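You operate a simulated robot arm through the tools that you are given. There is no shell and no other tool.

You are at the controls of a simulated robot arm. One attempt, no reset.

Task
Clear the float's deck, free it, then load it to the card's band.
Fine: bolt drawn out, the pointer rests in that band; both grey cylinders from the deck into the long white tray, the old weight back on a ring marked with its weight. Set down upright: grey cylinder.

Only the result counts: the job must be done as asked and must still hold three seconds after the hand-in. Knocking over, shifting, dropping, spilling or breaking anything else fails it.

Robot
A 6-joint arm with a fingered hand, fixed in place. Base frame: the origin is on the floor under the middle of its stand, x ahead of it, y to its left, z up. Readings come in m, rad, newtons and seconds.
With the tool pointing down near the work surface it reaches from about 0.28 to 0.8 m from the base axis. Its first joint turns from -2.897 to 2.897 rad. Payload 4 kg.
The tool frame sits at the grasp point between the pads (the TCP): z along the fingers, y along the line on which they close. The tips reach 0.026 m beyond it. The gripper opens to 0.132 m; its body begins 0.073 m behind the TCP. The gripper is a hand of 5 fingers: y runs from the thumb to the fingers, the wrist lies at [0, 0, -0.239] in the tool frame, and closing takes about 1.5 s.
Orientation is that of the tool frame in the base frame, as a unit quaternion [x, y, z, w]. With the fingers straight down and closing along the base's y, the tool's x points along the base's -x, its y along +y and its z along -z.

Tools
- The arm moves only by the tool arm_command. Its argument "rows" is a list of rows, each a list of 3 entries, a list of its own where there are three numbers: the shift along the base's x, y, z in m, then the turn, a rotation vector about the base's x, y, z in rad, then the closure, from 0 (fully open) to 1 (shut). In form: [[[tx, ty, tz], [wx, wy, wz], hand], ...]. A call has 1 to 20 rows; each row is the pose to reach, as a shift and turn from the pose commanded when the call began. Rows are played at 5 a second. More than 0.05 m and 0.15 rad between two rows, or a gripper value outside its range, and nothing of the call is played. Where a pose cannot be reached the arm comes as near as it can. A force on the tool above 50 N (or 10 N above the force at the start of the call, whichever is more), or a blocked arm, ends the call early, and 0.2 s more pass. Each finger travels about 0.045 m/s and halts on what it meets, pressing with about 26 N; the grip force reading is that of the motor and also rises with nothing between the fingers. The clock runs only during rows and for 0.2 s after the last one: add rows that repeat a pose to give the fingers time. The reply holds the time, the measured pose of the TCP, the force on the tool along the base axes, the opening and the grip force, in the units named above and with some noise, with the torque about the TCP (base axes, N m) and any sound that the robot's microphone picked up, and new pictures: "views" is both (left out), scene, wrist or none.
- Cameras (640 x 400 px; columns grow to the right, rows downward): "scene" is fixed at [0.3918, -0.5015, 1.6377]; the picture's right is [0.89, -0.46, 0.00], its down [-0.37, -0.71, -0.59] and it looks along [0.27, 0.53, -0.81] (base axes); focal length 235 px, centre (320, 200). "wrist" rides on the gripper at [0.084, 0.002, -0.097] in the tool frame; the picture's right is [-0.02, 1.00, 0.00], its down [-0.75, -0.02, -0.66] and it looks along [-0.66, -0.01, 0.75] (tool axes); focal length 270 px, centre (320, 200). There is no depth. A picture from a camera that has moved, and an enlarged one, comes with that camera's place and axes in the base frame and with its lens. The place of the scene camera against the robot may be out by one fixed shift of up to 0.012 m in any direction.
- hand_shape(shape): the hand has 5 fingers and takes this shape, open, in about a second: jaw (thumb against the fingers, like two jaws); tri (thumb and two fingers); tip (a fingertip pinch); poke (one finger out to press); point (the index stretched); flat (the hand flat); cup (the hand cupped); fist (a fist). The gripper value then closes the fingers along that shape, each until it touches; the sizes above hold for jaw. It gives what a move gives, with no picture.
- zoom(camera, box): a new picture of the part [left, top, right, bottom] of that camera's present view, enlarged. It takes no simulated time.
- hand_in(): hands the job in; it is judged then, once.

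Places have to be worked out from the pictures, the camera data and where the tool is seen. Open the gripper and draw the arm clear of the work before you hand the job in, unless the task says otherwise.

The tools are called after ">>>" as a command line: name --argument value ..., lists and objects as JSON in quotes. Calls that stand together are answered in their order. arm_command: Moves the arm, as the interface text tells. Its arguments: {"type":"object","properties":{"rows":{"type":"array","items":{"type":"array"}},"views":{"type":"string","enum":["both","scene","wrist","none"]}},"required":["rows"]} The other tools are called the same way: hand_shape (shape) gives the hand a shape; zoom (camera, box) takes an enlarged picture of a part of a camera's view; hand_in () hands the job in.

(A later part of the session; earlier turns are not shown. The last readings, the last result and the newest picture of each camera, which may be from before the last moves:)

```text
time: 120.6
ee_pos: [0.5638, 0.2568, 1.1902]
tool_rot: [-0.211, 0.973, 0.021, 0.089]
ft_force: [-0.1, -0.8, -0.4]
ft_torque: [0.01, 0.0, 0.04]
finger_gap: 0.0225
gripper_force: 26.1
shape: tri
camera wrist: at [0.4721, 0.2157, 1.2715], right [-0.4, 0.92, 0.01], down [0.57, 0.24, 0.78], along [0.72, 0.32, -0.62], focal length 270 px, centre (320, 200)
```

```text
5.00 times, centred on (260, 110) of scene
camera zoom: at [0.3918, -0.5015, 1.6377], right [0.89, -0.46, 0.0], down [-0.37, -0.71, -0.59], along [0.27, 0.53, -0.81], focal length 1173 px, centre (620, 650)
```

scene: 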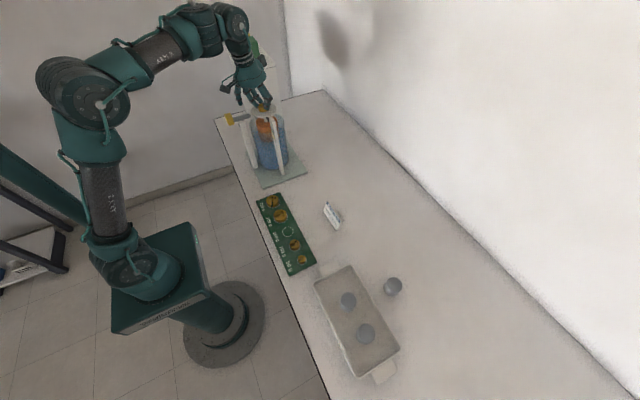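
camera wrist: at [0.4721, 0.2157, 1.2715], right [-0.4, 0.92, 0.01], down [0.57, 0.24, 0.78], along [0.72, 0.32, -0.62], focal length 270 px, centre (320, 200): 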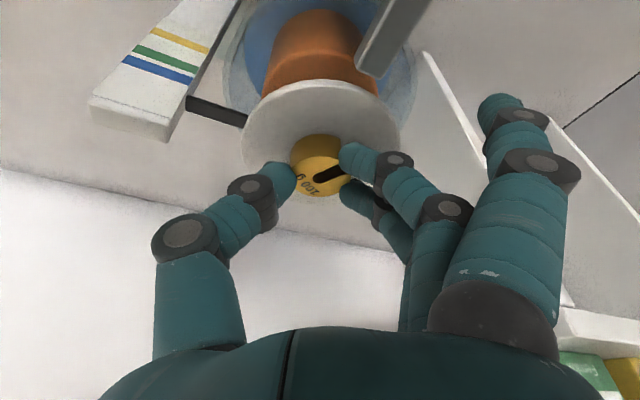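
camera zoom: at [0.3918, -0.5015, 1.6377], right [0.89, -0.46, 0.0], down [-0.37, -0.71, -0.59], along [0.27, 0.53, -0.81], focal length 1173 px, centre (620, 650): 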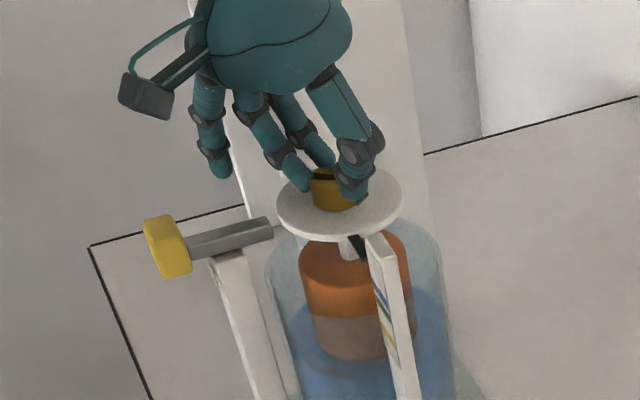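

The deck has begun to sink with the contact, so the float is free. I lower another 17 mm so the deck takes the weight, then look.

>>> arm_command --rows '[[[0, 0, -0.004], [0, 0, 0], 1], [[0, 0, -0.008], [0, 0, 0], 1], [[0, 0, -0.012], [0, 0, 0], 1], [[0, 0, -0.017], [0, 0, 0], 1], [[0, 0, -0.017], [0, 0, 0], 1], [[0, 0, -0.017], [0, 0, 0], 1]]' --views "both"

>>> zoom --camera "wrist" --box '[180, 20, 460, 240]'

>>> zoom --camera "scene" --box '[220, 70, 300, 150]'

```text
time: 122.0
ee_pos: [0.5635, 0.2574, 1.1751]
tool_rot: [-0.212, 0.973, 0.021, 0.089]
ft_force: [1.0, -0.1, 0.5]
ft_torque: [0.02, -0.03, -0.01]
finger_gap: 0.0226
gripper_force: 26.4
shape: tri
camera wrist: at [0.4712, 0.2164, 1.2556], right [-0.4, 0.92, 0.01], down [0.57, 0.24, 0.78], along [0.72, 0.32, -0.62], focal length 270 px, centre (320, 200)
```

scene: 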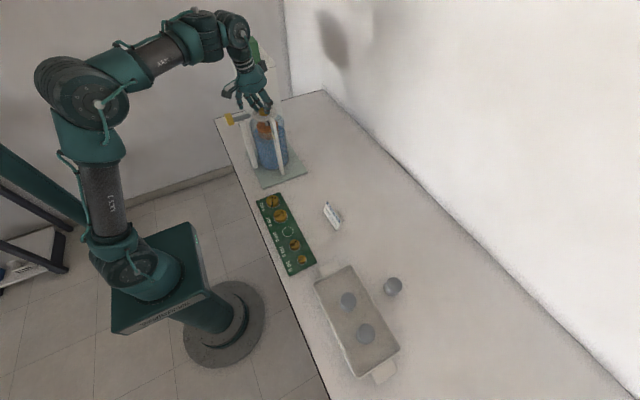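
wrist: 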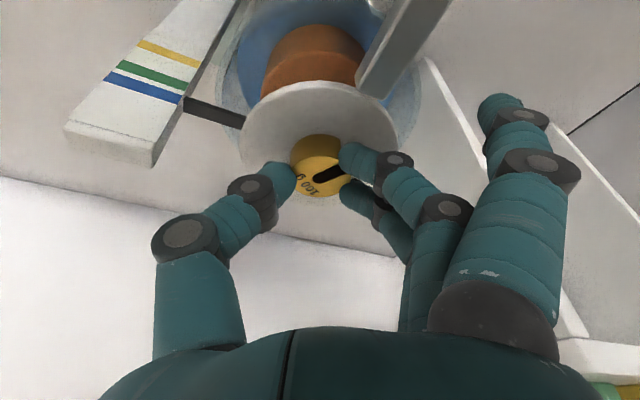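

```text
1.82 times, centred on (320, 130) of wrist
camera zoom: at [0.4712, 0.2164, 1.2556], right [-0.4, 0.92, 0.01], down [0.57, 0.24, 0.78], along [0.72, 0.32, -0.62], focal length 491 px, centre (320, 327)
```

zoom: 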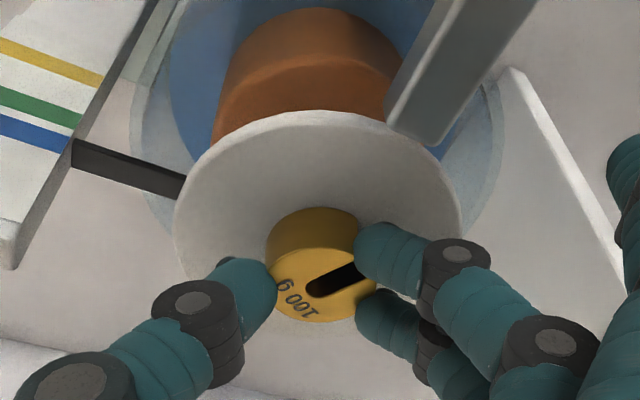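

```text
5.00 times, centred on (260, 110) of scene
camera zoom: at [0.3918, -0.5015, 1.6377], right [0.89, -0.46, 0.0], down [-0.37, -0.71, -0.59], along [0.27, 0.53, -0.81], focal length 1173 px, centre (620, 650)
```

zoom: 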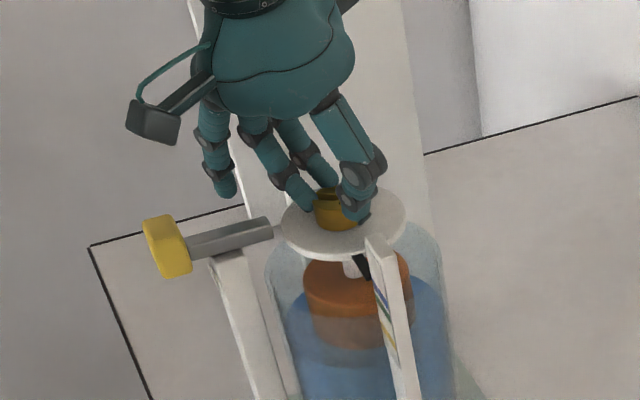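

The deck has sunk with the weight, which sits at the deck's centre. I open the fingers slowly.

>>> arm_command --rows '[[[0, 0, 0], [0, 0, 0], 0.9], [[0, 0, 0], [0, 0, 0], 0.8], [[0, 0, 0], [0, 0, 0], 0.7], [[0, 0, 0], [0, 0, 0], 0.6], [[0, 0, 0], [0, 0, 0], 0.5], [[0, 0, 0], [0, 0, 0], 0.5]]' --views "both"

>>> zoom --camera "wrist" --box '[180, 20, 460, 240]'

>>> zoom --camera "scene" --box '[220, 70, 300, 150]'

```text
time: 123.4
ee_pos: [0.5635, 0.2576, 1.1753]
tool_rot: [-0.211, 0.973, 0.02, 0.089]
ft_force: [0.1, 0.6, -0.3]
ft_torque: [0.01, 0.02, -0.02]
finger_gap: 0.0652
gripper_force: 0.0
shape: tri
camera wrist: at [0.4712, 0.2164, 1.2555], right [-0.4, 0.92, 0.01], down [0.57, 0.24, 0.78], along [0.72, 0.32, -0.62], focal length 270 px, centre (320, 200)
```

scene: 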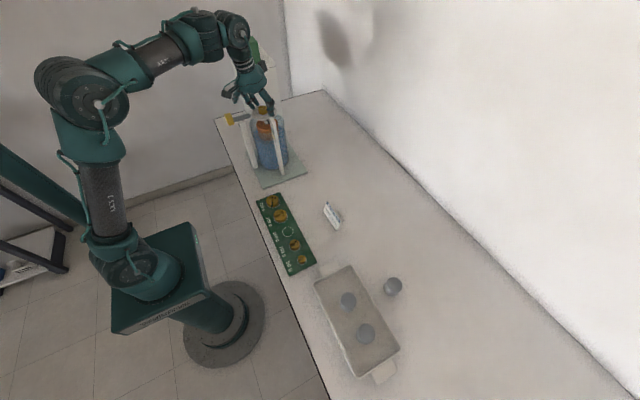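
wrist: 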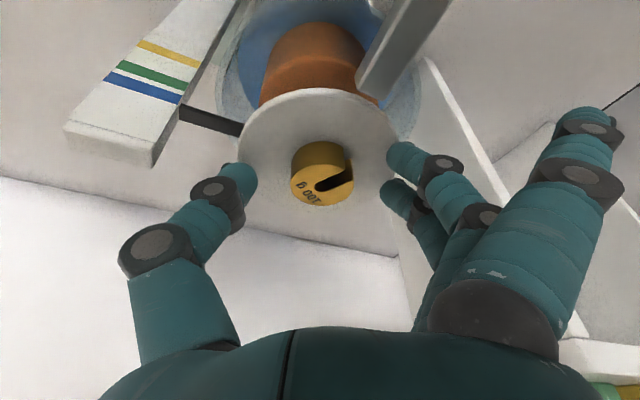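

```text
1.82 times, centred on (320, 130) of wrist
camera zoom: at [0.4712, 0.2164, 1.2555], right [-0.4, 0.92, 0.01], down [0.57, 0.24, 0.78], along [0.72, 0.32, -0.62], focal length 491 px, centre (320, 327)
```

zoom: 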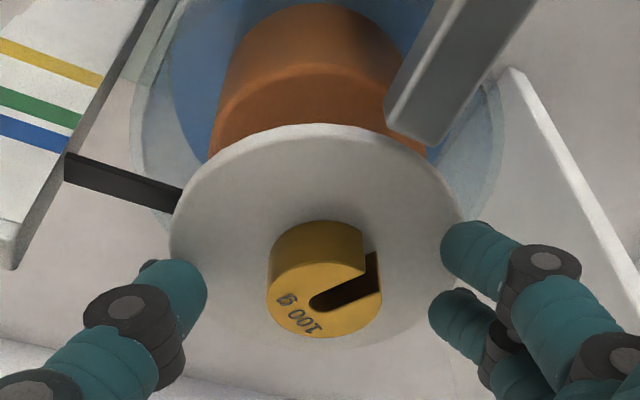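

```text
5.00 times, centred on (260, 110) of scene
camera zoom: at [0.3918, -0.5015, 1.6377], right [0.89, -0.46, 0.0], down [-0.37, -0.71, -0.59], along [0.27, 0.53, -0.81], focal length 1173 px, centre (620, 650)
```

zoom: 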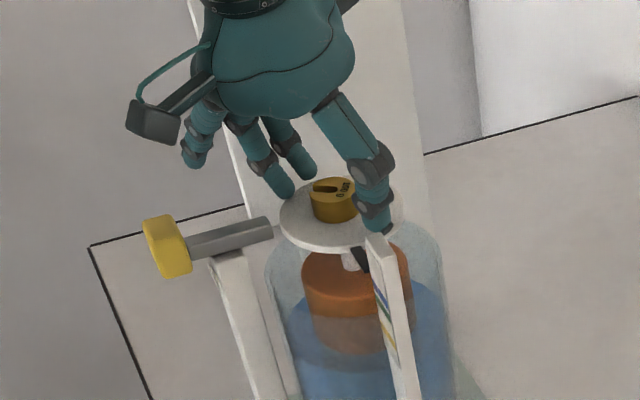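

Released; the weight stands centred on the deck, which rose a bit. I retreat straight up and then back, to take a horizontal look at the pointer.

>>> arm_command --rows '[[[0, 0, 0.015], [0, 0, 0], 0.5], [[0, 0, 0.035], [0, 0, 0], 0.5], [[0, 0, 0.06], [0, 0, 0], 0.4], [[-0.03, -0.014, 0.075], [0, 0, 0], 0.3], [[-0.065, -0.03, 0.08], [0, 0, 0], 0.3], [[-0.1, -0.05, 0.08], [0, 0, 0], 0.3], [[-0.13, -0.07, 0.07], [0, 0, 0], 0.3], [[-0.14, -0.077, 0.06], [0, 0, 0], 0.3], [[-0.14, -0.077, 0.06], [0, 0, 0], 0.3]]' --views "none"

```text
time: 125.4
ee_pos: [0.4206, 0.1802, 1.2335]
tool_rot: [-0.213, 0.973, 0.021, 0.089]
ft_force: [-0.3, 0.9, 0.8]
ft_torque: [0.04, 0.01, -0.01]
finger_gap: 0.0921
gripper_force: 0.0
shape: tri
```

Now I tilt back to the horizontal camera view, about the same place as before.

>>> arm_command --rows '[[[0.001, 0, -0.004], [0.05, -0.109, 0], 0.3], [[0.002, 0, -0.008], [0.1, -0.218, 0], 0.3], [[0.003, 0, -0.012], [0.15, -0.328, 0], 0.3], [[0.003, 0, -0.017], [0.2, -0.437, 0], 0.3], [[0.003, 0, -0.017], [0.25, -0.546, 0], 0.3], [[0.003, 0, -0.017], [0.25, -0.546, 0], 0.3]]' --views "both"

>>> zoom --camera "wrist" --box '[225, 40, 385, 180]'

>>> zoom --camera "wrist" --box '[225, 70, 345, 180]'

```text
time: 126.8
ee_pos: [0.4267, 0.1808, 1.2162]
tool_rot: [-0.196, 0.902, 0.083, 0.374]
ft_force: [0.3, 0.2, 1.1]
ft_torque: [0.03, 0.02, 0.03]
finger_gap: 0.092
gripper_force: 0.0
shape: tri
camera wrist: at [0.3094, 0.1276, 1.227], right [-0.4, 0.91, 0.02], down [0.07, 0.01, 1.0], along [0.91, 0.4, -0.07], focal length 270 px, centre (320, 200)
```

scene: 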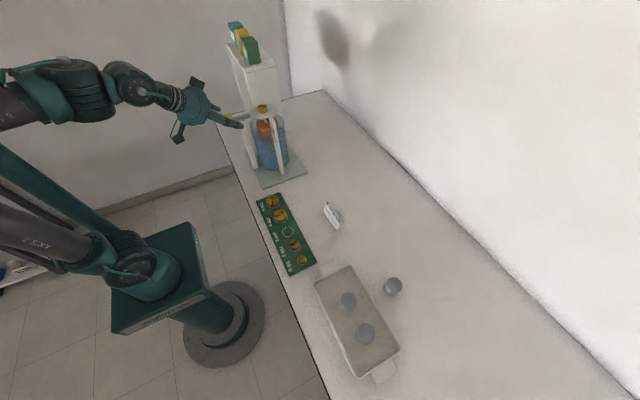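
wrist: 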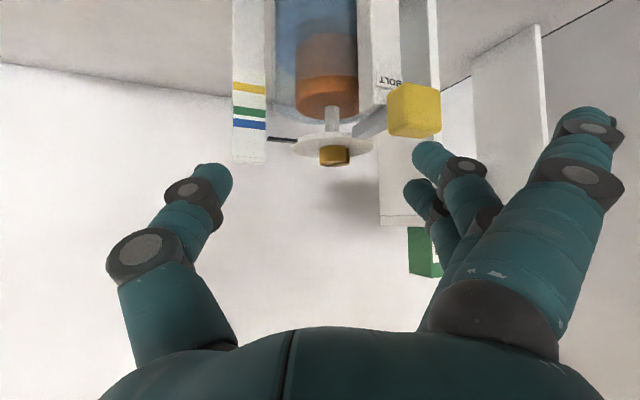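

```text
2.86 times, centred on (305, 110) of wrist
camera zoom: at [0.3094, 0.1276, 1.227], right [-0.4, 0.91, 0.02], down [0.07, 0.01, 1.0], along [0.91, 0.4, -0.07], focal length 772 px, centre (363, 457)
```

zoom: 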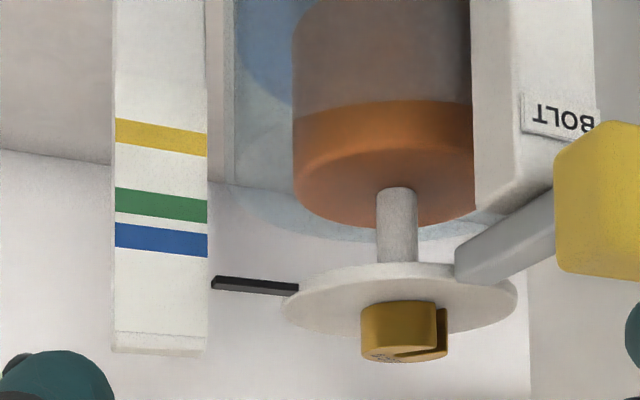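

```text
3.64 times, centred on (285, 125) of wrist
camera zoom: at [0.3094, 0.1276, 1.227], right [-0.4, 0.91, 0.02], down [0.07, 0.01, 1.0], along [0.91, 0.4, -0.07], focal length 983 px, centre (447, 473)
```

zoom: 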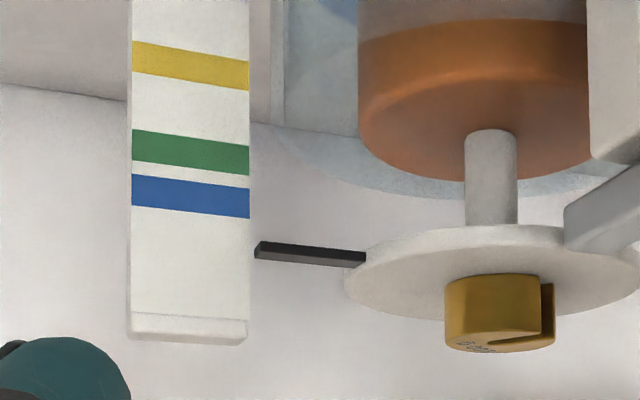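

With 100 g the pointer went from z≈1.1626 to 1.1515, about 11 mm per 100 g. Against that, blue ≈200 g (the old load), green ≈300 g and yellow ≈500 g, so green needs 300 g: I add the remaining 200 g weight. First I level the tool and back off.

>>> arm_command --rows '[[[-0.005, -0.012, 0.005], [-0.05, 0.109, 0], 0.3], [[-0.01, -0.025, 0.01], [-0.1, 0.218, 0], 0.3], [[-0.015, -0.04, 0.01], [-0.15, 0.328, 0], 0.3], [[-0.017, -0.05, 0.005], [-0.2, 0.437, 0], 0.3], [[-0.017, -0.06, 0.0], [-0.25, 0.546, 0], 0.3], [[-0.017, -0.06, 0.0], [-0.25, 0.546, 0], 0.3]]' --views "none"

```text
time: 128.2
ee_pos: [0.41, 0.1206, 1.2175]
tool_rot: [-0.211, 0.973, 0.021, 0.088]
ft_force: [0.0, -0.2, -0.6]
ft_torque: [0.01, 0.03, -0.02]
finger_gap: 0.0919
gripper_force: 0.0
shape: tri
```

Level (10° tilt) at (0.41, 0.12, 1.2175). I yaw to φ=80° and move above the remaining 200 g weight at ≈(0.481, −0.0275), keeping z≈1.05.

>>> arm_command --rows '[[[0.007, -0.018, -0.015], [0, 0, 0.12], 0.35], [[0.015, -0.036, -0.035], [0, 0, 0.24], 0.35], [[0.024, -0.055, -0.055], [0, 0, 0.36], 0.35], [[0.033, -0.075, -0.075], [0, 0, 0.48], 0.35], [[0.042, -0.095, -0.1], [0, 0, 0.6], 0.35], [[0.051, -0.115, -0.125], [0, 0, 0.72], 0.35], [[0.06, -0.135, -0.147], [0, 0, 0.84], 0.35], [[0.07, -0.152, -0.167], [0, 0, 0.967], 0.35], [[0.07, -0.152, -0.167], [0, 0, 0.967], 0.35]]' --views "both"

>>> zoom --camera "wrist" --box '[200, 20, 440, 220]'

```text
time: 130.2
ee_pos: [0.4829, -0.0333, 1.0521]
tool_rot: [-0.64, 0.763, 0.059, 0.069]
ft_force: [0.0, 0.1, 0.0]
ft_torque: [0.0, -0.03, 0.0]
finger_gap: 0.0863
gripper_force: 0.1
shape: tri
camera wrist: at [0.4645, -0.1342, 1.1327], right [-0.98, 0.19, 0.01], down [0.12, 0.61, 0.78], along [0.15, 0.77, -0.62], focal length 270 px, centre (320, 200)
```

scene: 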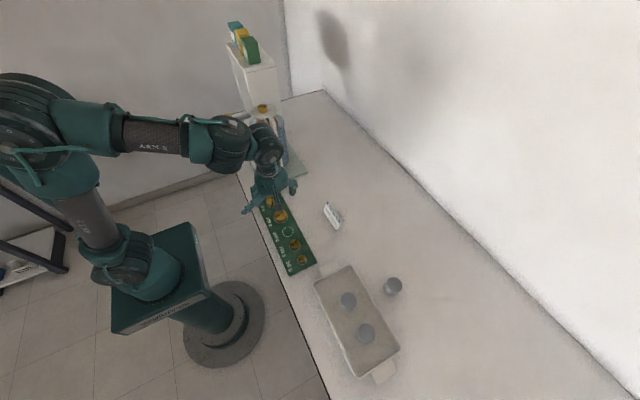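
wrist: 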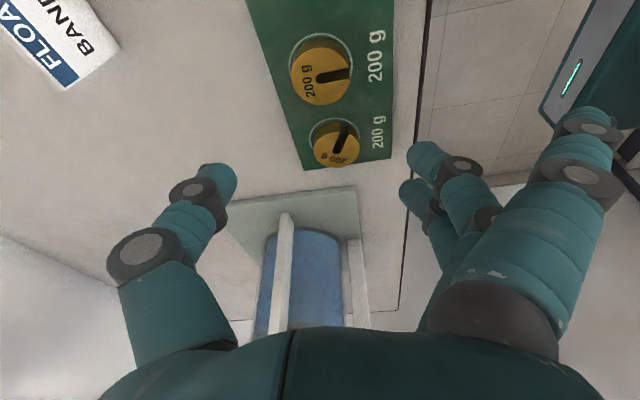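

```text
2.00 times, centred on (320, 120) of wrist
camera zoom: at [0.4645, -0.1342, 1.1327], right [-0.98, 0.19, 0.01], down [0.12, 0.61, 0.78], along [0.15, 0.77, -0.62], focal length 541 px, centre (320, 360)
```

zoom: 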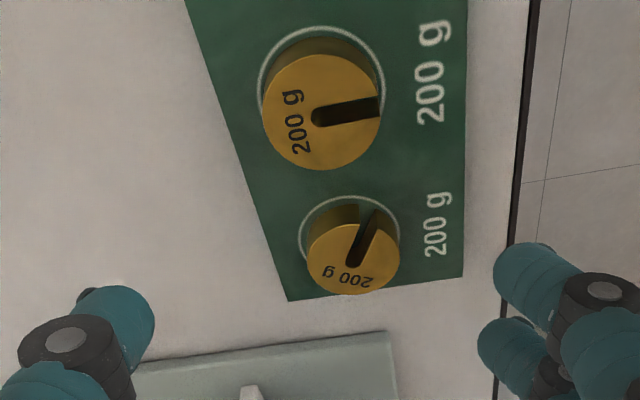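

The 200 g weight is at ≈(0.482, −0.032). I centre on it and descend to TCP z≈0.947.

>>> arm_command --rows '[[[-0.001, 0.0, -0.03], [0, 0, 0], 0.35], [[-0.0022, 0.0, -0.06], [0, 0, 0], 0.35], [[-0.0022, 0.0, -0.085], [0, 0, 0], 0.35], [[-0.0022, 0.0, -0.1], [0, 0, 0], 0.35], [[-0.0022, 0.0, -0.105], [0, 0, 0], 0.35], [[-0.0022, 0.0, -0.105], [0, 0, 0], 0.35]]' --views "both"

>>> zoom --camera "wrist" --box '[180, 50, 460, 250]'

>>> zoom --camera "scene" --box '[230, 170, 330, 260]'

```text
time: 131.6
ee_pos: [0.478, -0.032, 0.9459]
tool_rot: [-0.64, 0.763, 0.06, 0.069]
ft_force: [-1.1, -0.1, -0.3]
ft_torque: [0.0, 0.0, 0.0]
finger_gap: 0.0863
gripper_force: 0.1
shape: tri
camera wrist: at [0.4589, -0.1323, 1.0259], right [-0.98, 0.19, 0.01], down [0.13, 0.61, 0.78], along [0.15, 0.77, -0.62], focal length 270 px, centre (320, 200)
```

scene: 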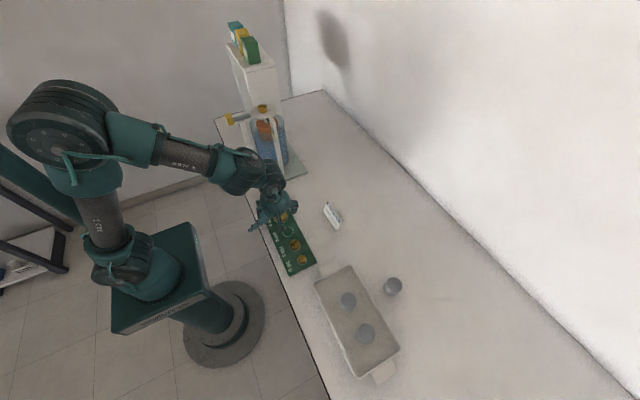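
wrist: 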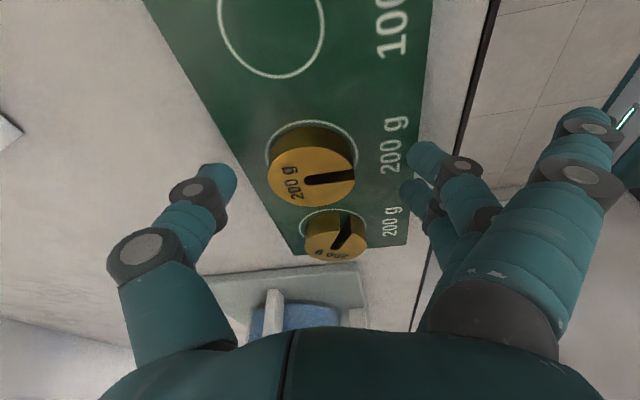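

```text
2.00 times, centred on (320, 150) of wrist
camera zoom: at [0.4589, -0.1323, 1.0259], right [-0.98, 0.19, 0.01], down [0.13, 0.61, 0.78], along [0.15, 0.77, -0.62], focal length 541 px, centre (320, 300)
```

zoom: 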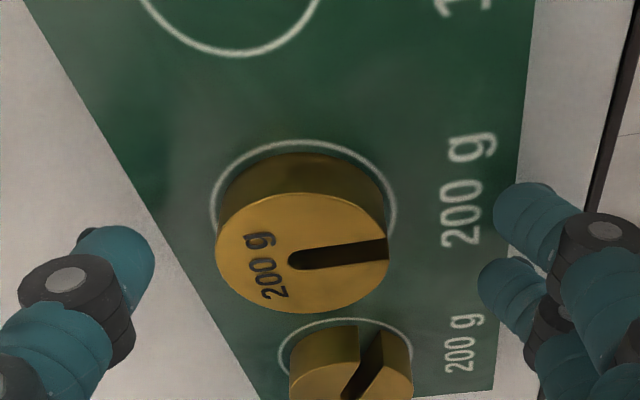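

```text
4.44 times, centred on (280, 215) of scene
camera zoom: at [0.3918, -0.5015, 1.6377], right [0.89, -0.46, 0.0], down [-0.37, -0.71, -0.59], along [0.27, 0.53, -0.81], focal length 1043 px, centre (498, 133)
```

zoom: 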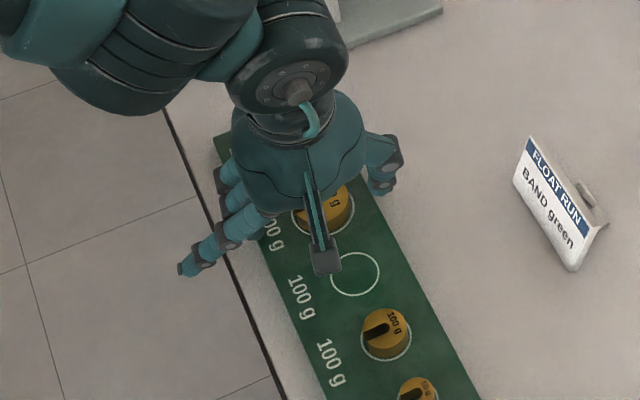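

The weight is ~4 mm toward the thumb side; I shift +3.7 mm in x and close.

>>> arm_command --rows '[[[0.0037, -0.0007, 0.001], [0, 0, 0], 0.35], [[0.0037, -0.0007, 0.001], [0, 0, 0], 0.45], [[0.0037, -0.0007, 0.001], [0, 0, 0], 0.6], [[0.0037, -0.0007, 0.001], [0, 0, 0], 0.75], [[0.0037, -0.0007, 0.001], [0, 0, 0], 0.9], [[0.0037, -0.0007, 0.001], [0, 0, 0], 1], [[0.0037, -0.0007, 0.001], [0, 0, 0], 1], [[0.0037, -0.0007, 0.001], [0, 0, 0], 1], [[0.0037, -0.0007, 0.001], [0, 0, 0], 1]]' --views "wrist"

>>> zoom --camera "wrist" --box '[180, 50, 460, 250]'

```text
time: 133.6
ee_pos: [0.4806, -0.0313, 0.9469]
tool_rot: [-0.64, 0.763, 0.06, 0.069]
ft_force: [-1.1, 0.9, -0.2]
ft_torque: [0.0, -0.01, 0.05]
finger_gap: 0.0365
gripper_force: 25.8
shape: tri
camera wrist: at [0.4624, -0.1321, 1.0269], right [-0.98, 0.19, 0.01], down [0.12, 0.61, 0.78], along [0.15, 0.77, -0.62], focal length 270 px, centre (320, 200)
```

wrist: 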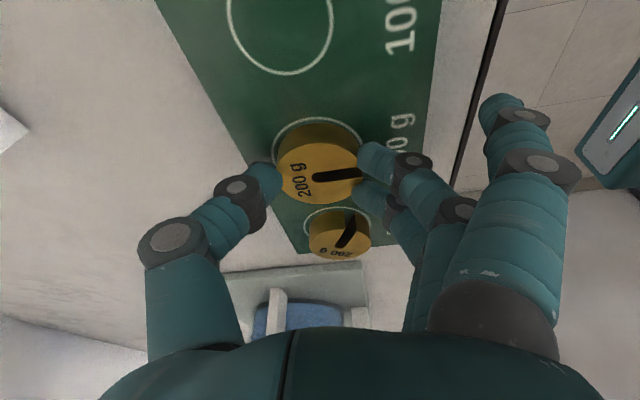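

```text
2.00 times, centred on (320, 150) of wrist
camera zoom: at [0.4624, -0.1321, 1.0269], right [-0.98, 0.19, 0.01], down [0.12, 0.61, 0.78], along [0.15, 0.77, -0.62], focal length 541 px, centre (320, 300)
```

zoom: 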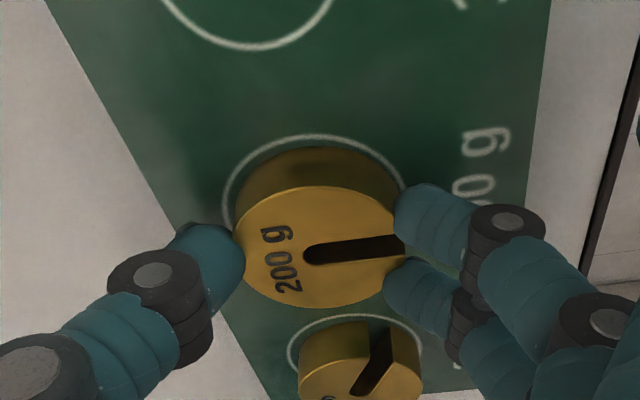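

Good three-point grip (gap 0.0365, 26 N). I lift straight up 6 cm.

>>> arm_command --rows '[[[0, 0, 0.006], [0, 0, 0], 1], [[0, 0, 0.018], [0, 0, 0], 1], [[0, 0, 0.035], [0, 0, 0], 1], [[0, 0, 0.06], [0, 0, 0], 1], [[0, 0, 0.06], [0, 0, 0], 1]]' --views "both"

>>> zoom --camera "wrist" --box '[180, 50, 460, 250]'

>>> zoom --camera "scene" --box '[230, 170, 330, 260]'

```text
time: 134.8
ee_pos: [0.4806, -0.0365, 1.0063]
tool_rot: [-0.64, 0.763, 0.06, 0.069]
ft_force: [0.3, -0.3, -2.5]
ft_torque: [-0.02, 0.01, -0.01]
finger_gap: 0.0364
gripper_force: 26.1
shape: tri
camera wrist: at [0.4621, -0.136, 1.0868], right [-0.98, 0.19, 0.01], down [0.13, 0.61, 0.78], along [0.15, 0.77, -0.62], focal length 270 px, centre (320, 200)
```

scene: 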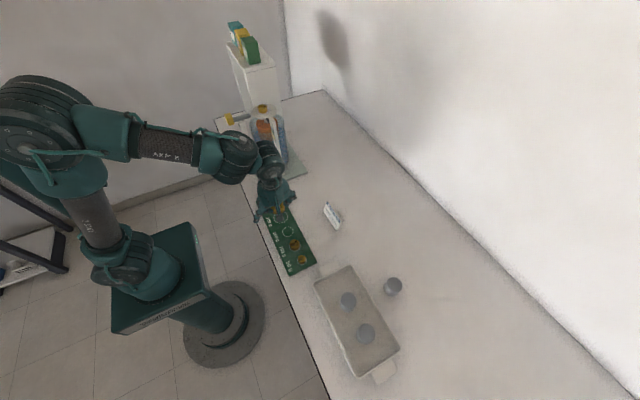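
wrist: 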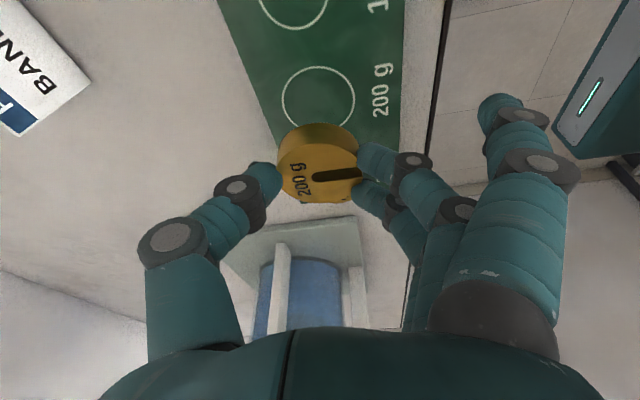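

```text
2.00 times, centred on (320, 150) of wrist
camera zoom: at [0.4621, -0.136, 1.0868], right [-0.98, 0.19, 0.01], down [0.13, 0.61, 0.78], along [0.15, 0.77, -0.62], focal length 541 px, centre (320, 300)
```

zoom: 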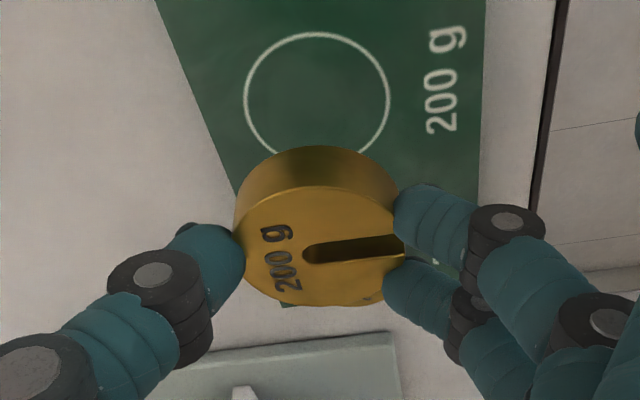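

```text
4.44 times, centred on (280, 215) of scene
camera zoom: at [0.3918, -0.5015, 1.6377], right [0.89, -0.46, 0.0], down [-0.37, -0.71, -0.59], along [0.27, 0.53, -0.81], focal length 1043 px, centre (498, 133)
```

zoom: 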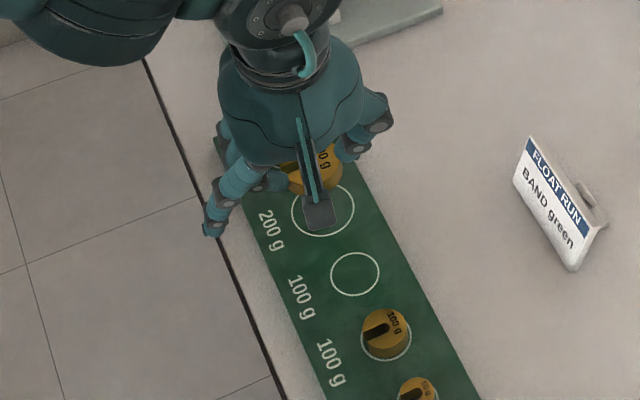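

The 200 g weight is held level, both other rings empty as expected. I carry it up and around to in front of the float.

>>> arm_command --rows '[[[-0.003, 0.003, 0.04], [0, 0, 0], 1], [[-0.006, 0.01, 0.08], [0, 0, -0.1], 1], [[-0.012, 0.025, 0.115], [0, 0, -0.22], 1], [[-0.02, 0.045, 0.15], [0, 0, -0.34], 1], [[-0.03, 0.07, 0.18], [0, 0, -0.46], 1], [[-0.04, 0.095, 0.21], [0, 0, -0.58], 1], [[-0.05, 0.12, 0.23], [0, 0, -0.7], 1], [[-0.058, 0.145, 0.245], [0, 0, -0.83], 1], [[-0.061, 0.158, 0.248], [0, 0, -0.9687], 1], [[-0.061, 0.158, 0.248], [0, 0, -0.9687], 1]]' --views "both"

>>> zoom --camera "scene" --box '[230, 170, 330, 280]'

```text
time: 137.0
ee_pos: [0.4191, 0.1273, 1.2535]
tool_rot: [-0.211, 0.973, 0.021, 0.089]
ft_force: [-0.8, 0.1, -2.2]
ft_torque: [-0.01, 0.0, 0.0]
finger_gap: 0.0366
gripper_force: 25.6
shape: tri
camera wrist: at [0.3273, 0.0863, 1.3351], right [-0.39, 0.92, 0.01], down [0.57, 0.24, 0.78], along [0.72, 0.31, -0.62], focal length 270 px, centre (320, 200)
```

scene: 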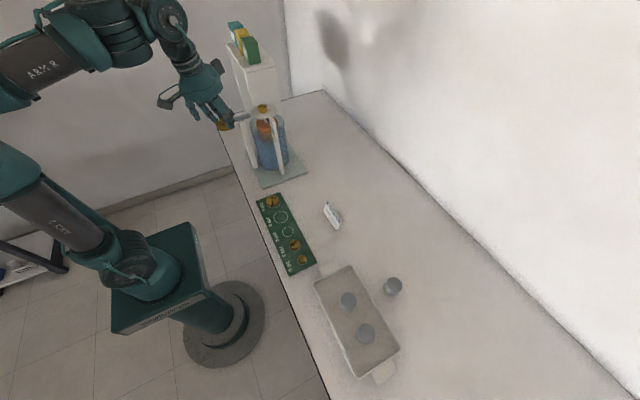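
wrist: 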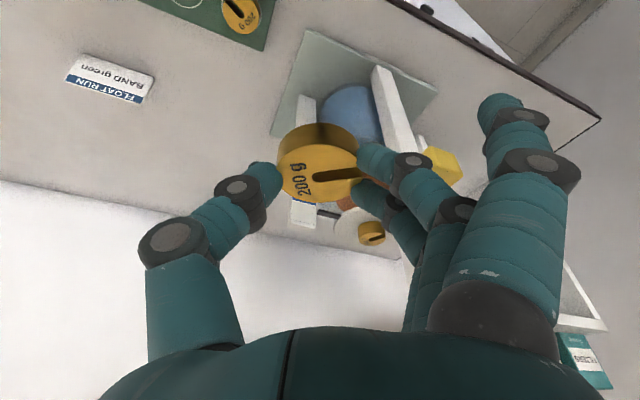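

```text
3.64 times, centred on (280, 225) of scene
camera zoom: at [0.3918, -0.5015, 1.6377], right [0.89, -0.46, 0.0], down [-0.37, -0.71, -0.59], along [0.27, 0.53, -0.81], focal length 853 px, centre (466, 109)
```

zoom: 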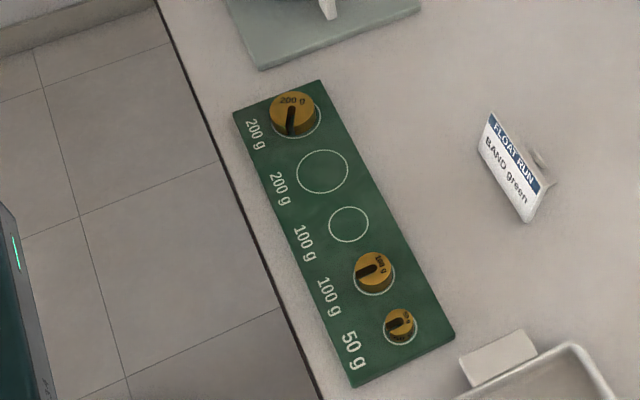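

The board is in order. Now I move over the float, keeping z≈1.255, to hold the 200 g above the 100 g weight.

>>> arm_command --rows '[[[0.028, 0.026, 0.005], [0, 0, 0], 1], [[0.056, 0.052, 0.005], [0, 0, 0], 1], [[0.085, 0.079, 0.005], [0, 0, 0], 1], [[0.114, 0.106, 0.0], [0, 0, 0], 1], [[0.143, 0.132, 0.0], [0, 0, 0], 1], [[0.143, 0.132, 0.0], [0, 0, 0], 1]]' --views "both"

>>> zoom --camera "wrist" --box '[180, 20, 460, 240]'

>>> zoom --camera "scene" --box '[220, 60, 300, 140]'

```text
time: 138.4
ee_pos: [0.5624, 0.2596, 1.2552]
tool_rot: [-0.21, 0.973, 0.02, 0.089]
ft_force: [0.1, 0.3, -1.6]
ft_torque: [-0.02, 0.0, -0.04]
finger_gap: 0.0364
gripper_force: 26.1
shape: tri
camera wrist: at [0.4707, 0.2198, 1.3351], right [-0.4, 0.92, 0.01], down [0.57, 0.24, 0.78], along [0.72, 0.31, -0.62], focal length 270 px, centre (320, 200)
```

scene: 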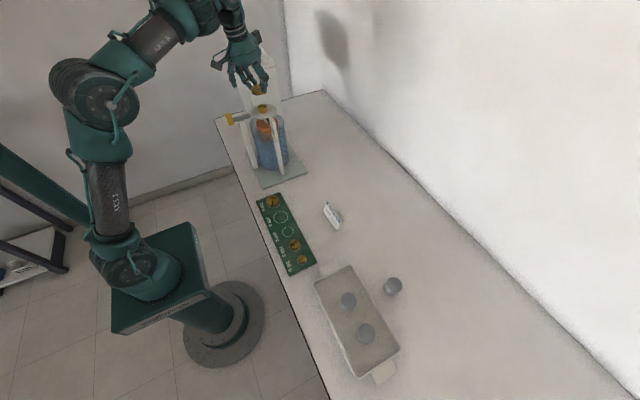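
wrist: 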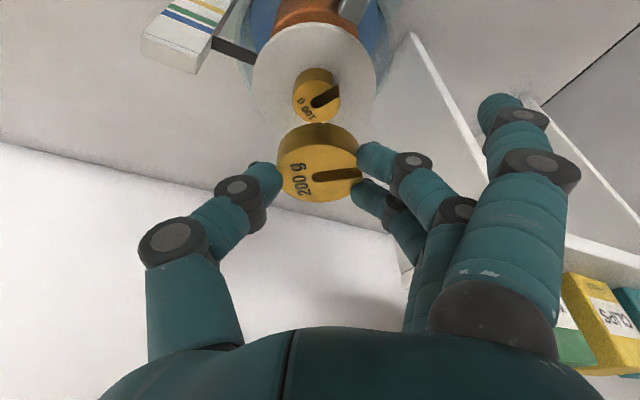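

```text
1.82 times, centred on (320, 130) of wrist
camera zoom: at [0.4707, 0.2198, 1.3351], right [-0.4, 0.92, 0.01], down [0.57, 0.24, 0.78], along [0.72, 0.31, -0.62], focal length 491 px, centre (320, 327)
```

zoom: 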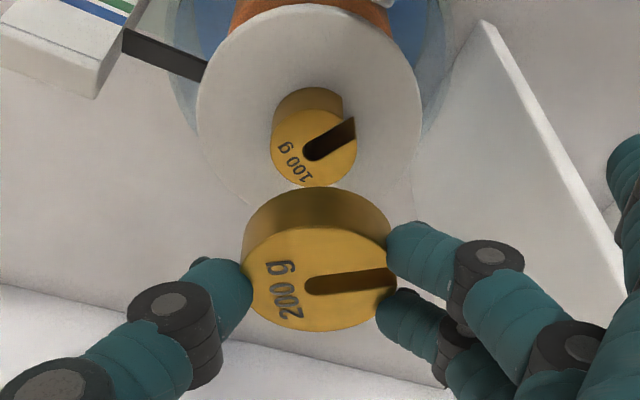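

```text
5.00 times, centred on (260, 100) of scene
camera zoom: at [0.3918, -0.5015, 1.6377], right [0.89, -0.46, 0.0], down [-0.37, -0.71, -0.59], along [0.27, 0.53, -0.81], focal length 1173 px, centre (620, 700)
```

zoom: 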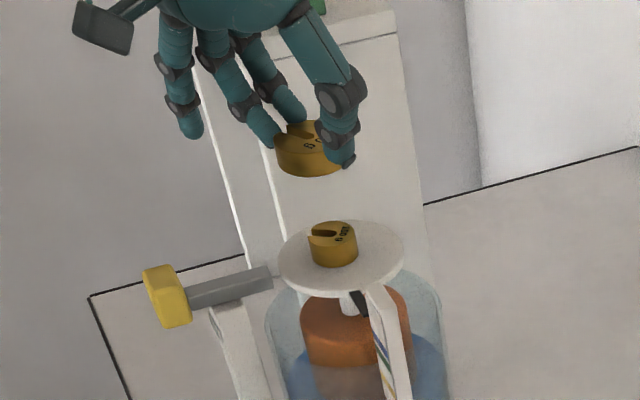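

The 200 g is aligned above the 100 g laterally (<1 mm) and radially (~2 mm). I lower 4.3 cm to just above first touch and look.

>>> arm_command --rows '[[[-0.0005, 0, -0.012], [0, 0, 0], 1], [[-0.001, -0.0005, -0.024], [0, 0, 0], 1], [[-0.001, -0.0005, -0.034], [0, 0, 0], 1], [[-0.001, -0.0005, -0.043], [0, 0, 0], 1], [[-0.001, -0.0005, -0.043], [0, 0, 0], 1]]' --views "both"

>>> zoom --camera "wrist" --box '[180, 20, 460, 240]'

>>> zoom --camera "scene" --box '[220, 60, 300, 140]'

```text
time: 139.6
ee_pos: [0.5626, 0.2586, 1.2108]
tool_rot: [-0.213, 0.973, 0.021, 0.089]
ft_force: [-0.9, -0.3, -2.3]
ft_torque: [-0.01, -0.02, -0.02]
finger_gap: 0.0364
gripper_force: 25.8
shape: tri
camera wrist: at [0.4704, 0.2176, 1.293], right [-0.4, 0.92, 0.01], down [0.57, 0.24, 0.78], along [0.72, 0.31, -0.62], focal length 270 px, centre (320, 200)
```

scene: 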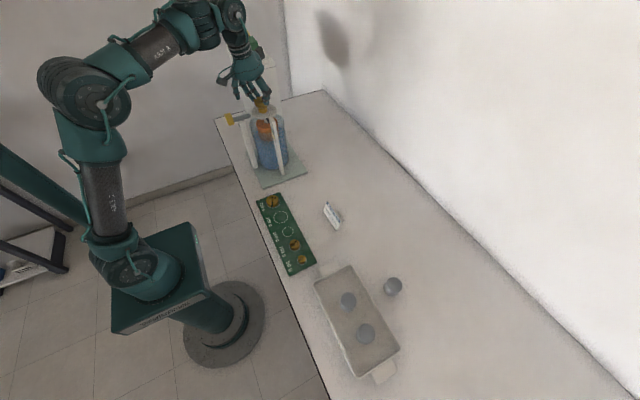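
wrist: 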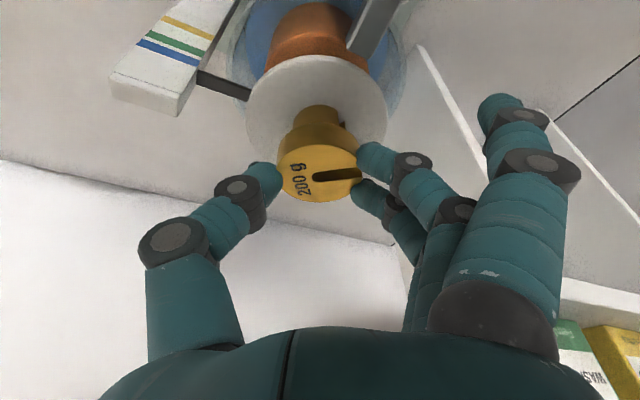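

```text
1.82 times, centred on (320, 130) of wrist
camera zoom: at [0.4704, 0.2176, 1.293], right [-0.4, 0.92, 0.01], down [0.57, 0.24, 0.78], along [0.72, 0.31, -0.62], focal length 491 px, centre (320, 327)
```

zoom: 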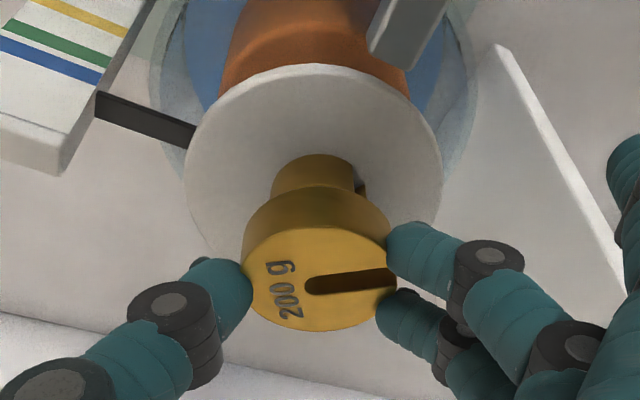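

```text
5.00 times, centred on (260, 100) of scene
camera zoom: at [0.3918, -0.5015, 1.6377], right [0.89, -0.46, 0.0], down [-0.37, -0.71, -0.59], along [0.27, 0.53, -0.81], focal length 1173 px, centre (620, 700)
```

zoom: 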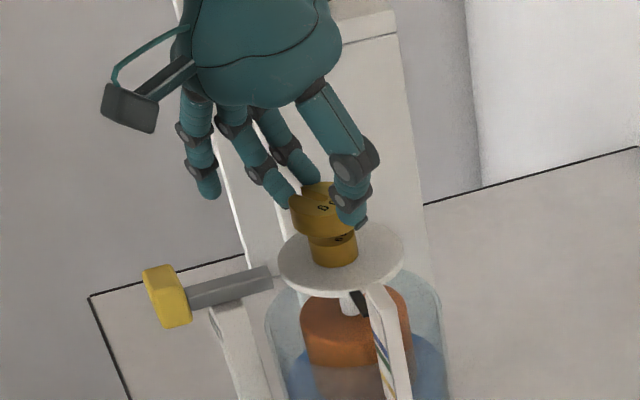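

Alignment is good to ~3 mm; I trim by 2 mm and lower so the 100 g and the deck take the load (about 2 cm sink), in small steps.

>>> arm_command --rows '[[[0.001, -0.0005, -0.003], [0, 0, 0], 1], [[0.002, -0.001, -0.006], [0, 0, 0], 1], [[0.002, -0.001, -0.009], [0, 0, 0], 1], [[0.002, -0.001, -0.012], [0, 0, 0], 1], [[0.002, -0.001, -0.012], [0, 0, 0], 1]]' --views "both"

>>> zoom --camera "wrist" --box '[180, 20, 460, 240]'

>>> zoom --camera "scene" --box '[220, 60, 300, 140]'

```text
time: 140.8
ee_pos: [0.5648, 0.2569, 1.1998]
tool_rot: [-0.211, 0.973, 0.021, 0.089]
ft_force: [0.0, 0.7, -2.4]
ft_torque: [0.02, -0.05, -0.02]
finger_gap: 0.0362
gripper_force: 25.9
shape: tri
camera wrist: at [0.4726, 0.2159, 1.2816], right [-0.4, 0.92, 0.01], down [0.57, 0.24, 0.78], along [0.72, 0.31, -0.62], focal length 270 px, centre (320, 200)
```

scene: 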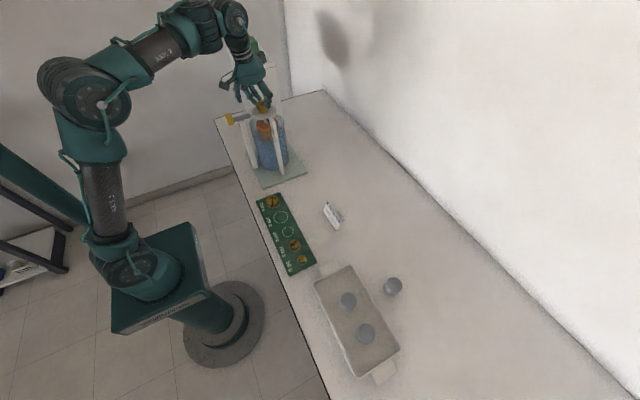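
wrist: 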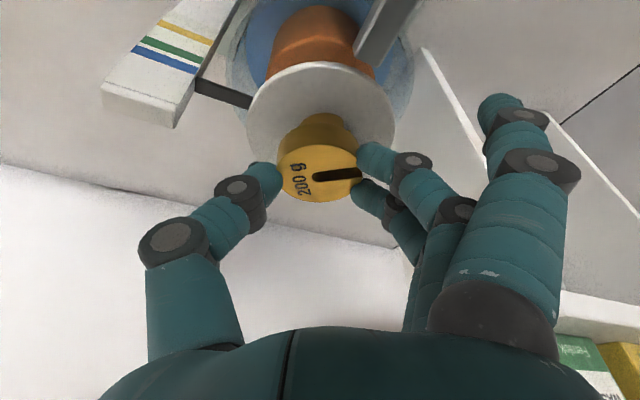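

```text
1.82 times, centred on (320, 130) of wrist
camera zoom: at [0.4726, 0.2159, 1.2816], right [-0.4, 0.92, 0.01], down [0.57, 0.24, 0.78], along [0.72, 0.31, -0.62], focal length 491 px, centre (320, 327)
```

zoom: 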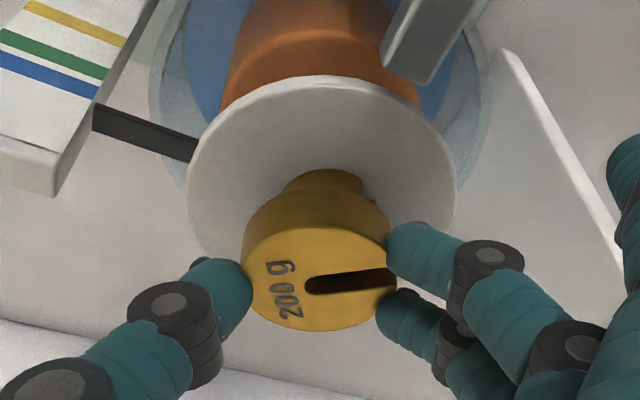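

```text
5.00 times, centred on (260, 100) of scene
camera zoom: at [0.3918, -0.5015, 1.6377], right [0.89, -0.46, 0.0], down [-0.37, -0.71, -0.59], along [0.27, 0.53, -0.81], focal length 1173 px, centre (620, 700)
```

zoom: 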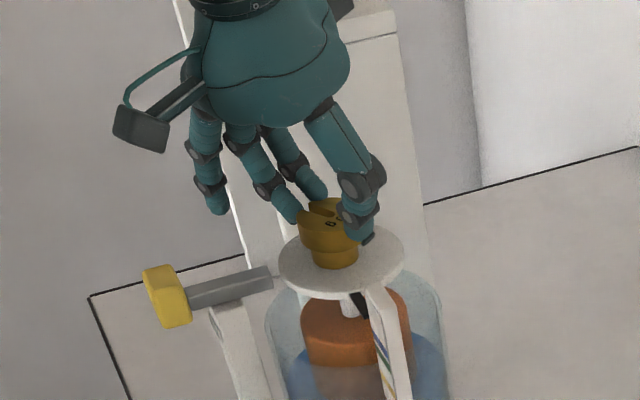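

Nearly touching. From the wrist view the 200 g is ~3–4 mm too far out and ~2 mm to the thumb side, so I correct (−3.5 mm x, +0.6 mm y) and then lower onto the 100 g.

>>> arm_command --rows '[[[-0.001, 0.0, 0.003], [0, 0, 0], 1], [[-0.0035, 0.0006, 0.003], [0, 0, 0], 1], [[-0.0035, 0.0006, 0.0], [0, 0, 0], 1], [[-0.0035, 0.0006, -0.004], [0, 0, 0], 1], [[-0.0035, 0.0006, -0.008], [0, 0, 0], 1], [[-0.0035, 0.0006, -0.008], [0, 0, 0], 1]]' --views "both"

>>> zoom --camera "wrist" --box '[180, 20, 460, 240]'

>>> zoom --camera "scene" --box '[230, 75, 290, 135]'

```text
time: 142.2
ee_pos: [0.5607, 0.2585, 1.1921]
tool_rot: [-0.211, 0.973, 0.021, 0.089]
ft_force: [-0.1, -0.3, -1.7]
ft_torque: [0.05, -0.02, 0.01]
finger_gap: 0.0359
gripper_force: 26.0
shape: tri
camera wrist: at [0.4685, 0.2168, 1.2727], right [-0.4, 0.92, 0.01], down [0.57, 0.24, 0.78], along [0.72, 0.31, -0.62], focal length 270 px, centre (320, 200)
```

scene: 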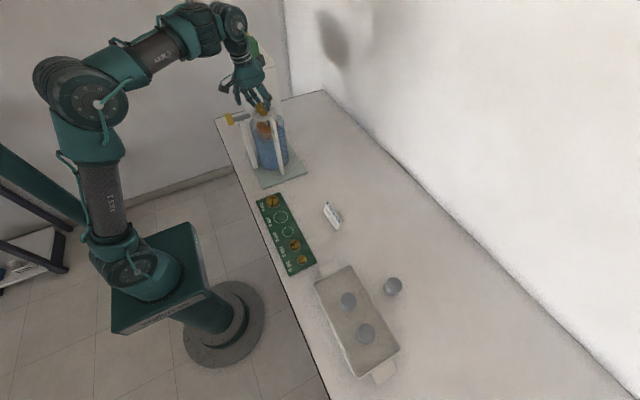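
wrist: 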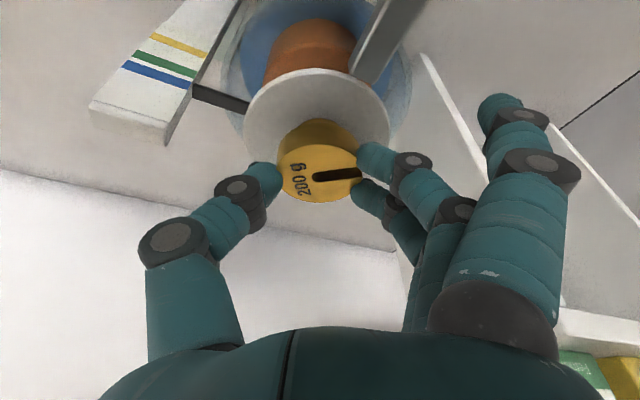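

```text
1.82 times, centred on (320, 130) of wrist
camera zoom: at [0.4685, 0.2168, 1.2727], right [-0.4, 0.92, 0.01], down [0.57, 0.24, 0.78], along [0.72, 0.31, -0.62], focal length 491 px, centre (320, 327)
```

zoom: 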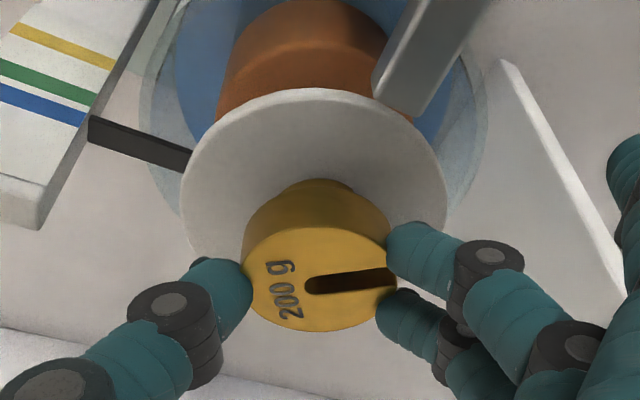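

```text
6.67 times, centred on (260, 105) of scene
camera zoom: at [0.3918, -0.5015, 1.6377], right [0.89, -0.46, 0.0], down [-0.37, -0.71, -0.59], along [0.27, 0.53, -0.81], focal length 1564 px, centre (720, 833)
```

zoom: 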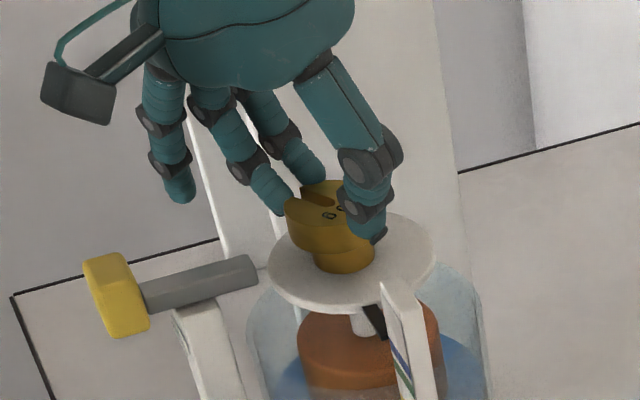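

The deck is sinking under partial load. I take closer zooms to check how the 200 g sits over the 100 g before releasing.

>>> zoom --camera "scene" --box '[250, 95, 280, 125]'

>>> zoom --camera "wrist" --box '[260, 60, 380, 210]'

```text
13.33 times, centred on (265, 110) of scene
camera zoom: at [0.3918, -0.5015, 1.6377], right [0.89, -0.46, 0.0], down [-0.37, -0.71, -0.59], along [0.27, 0.53, -0.81], focal length 3129 px, centre (1053, 1400)
```

zoom: 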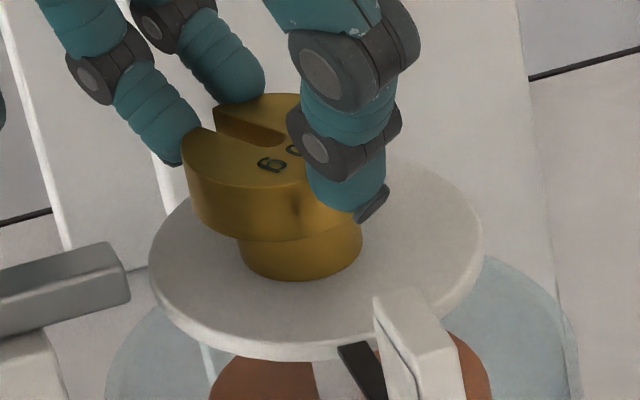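

```text
2.67 times, centred on (320, 135) of wrist
camera zoom: at [0.4685, 0.2168, 1.2727], right [-0.4, 0.92, 0.01], down [0.57, 0.24, 0.78], along [0.72, 0.31, -0.62], focal length 721 px, centre (320, 373)
```

zoom: 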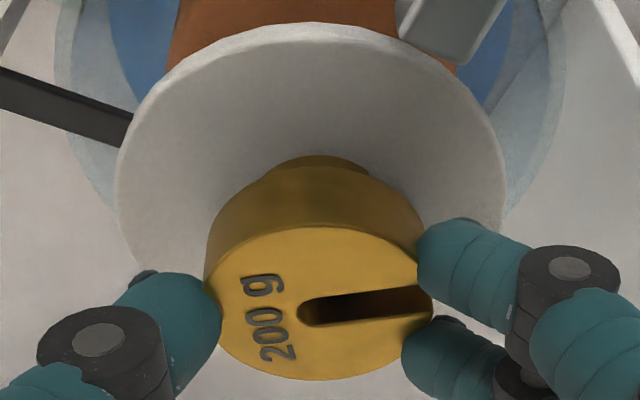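

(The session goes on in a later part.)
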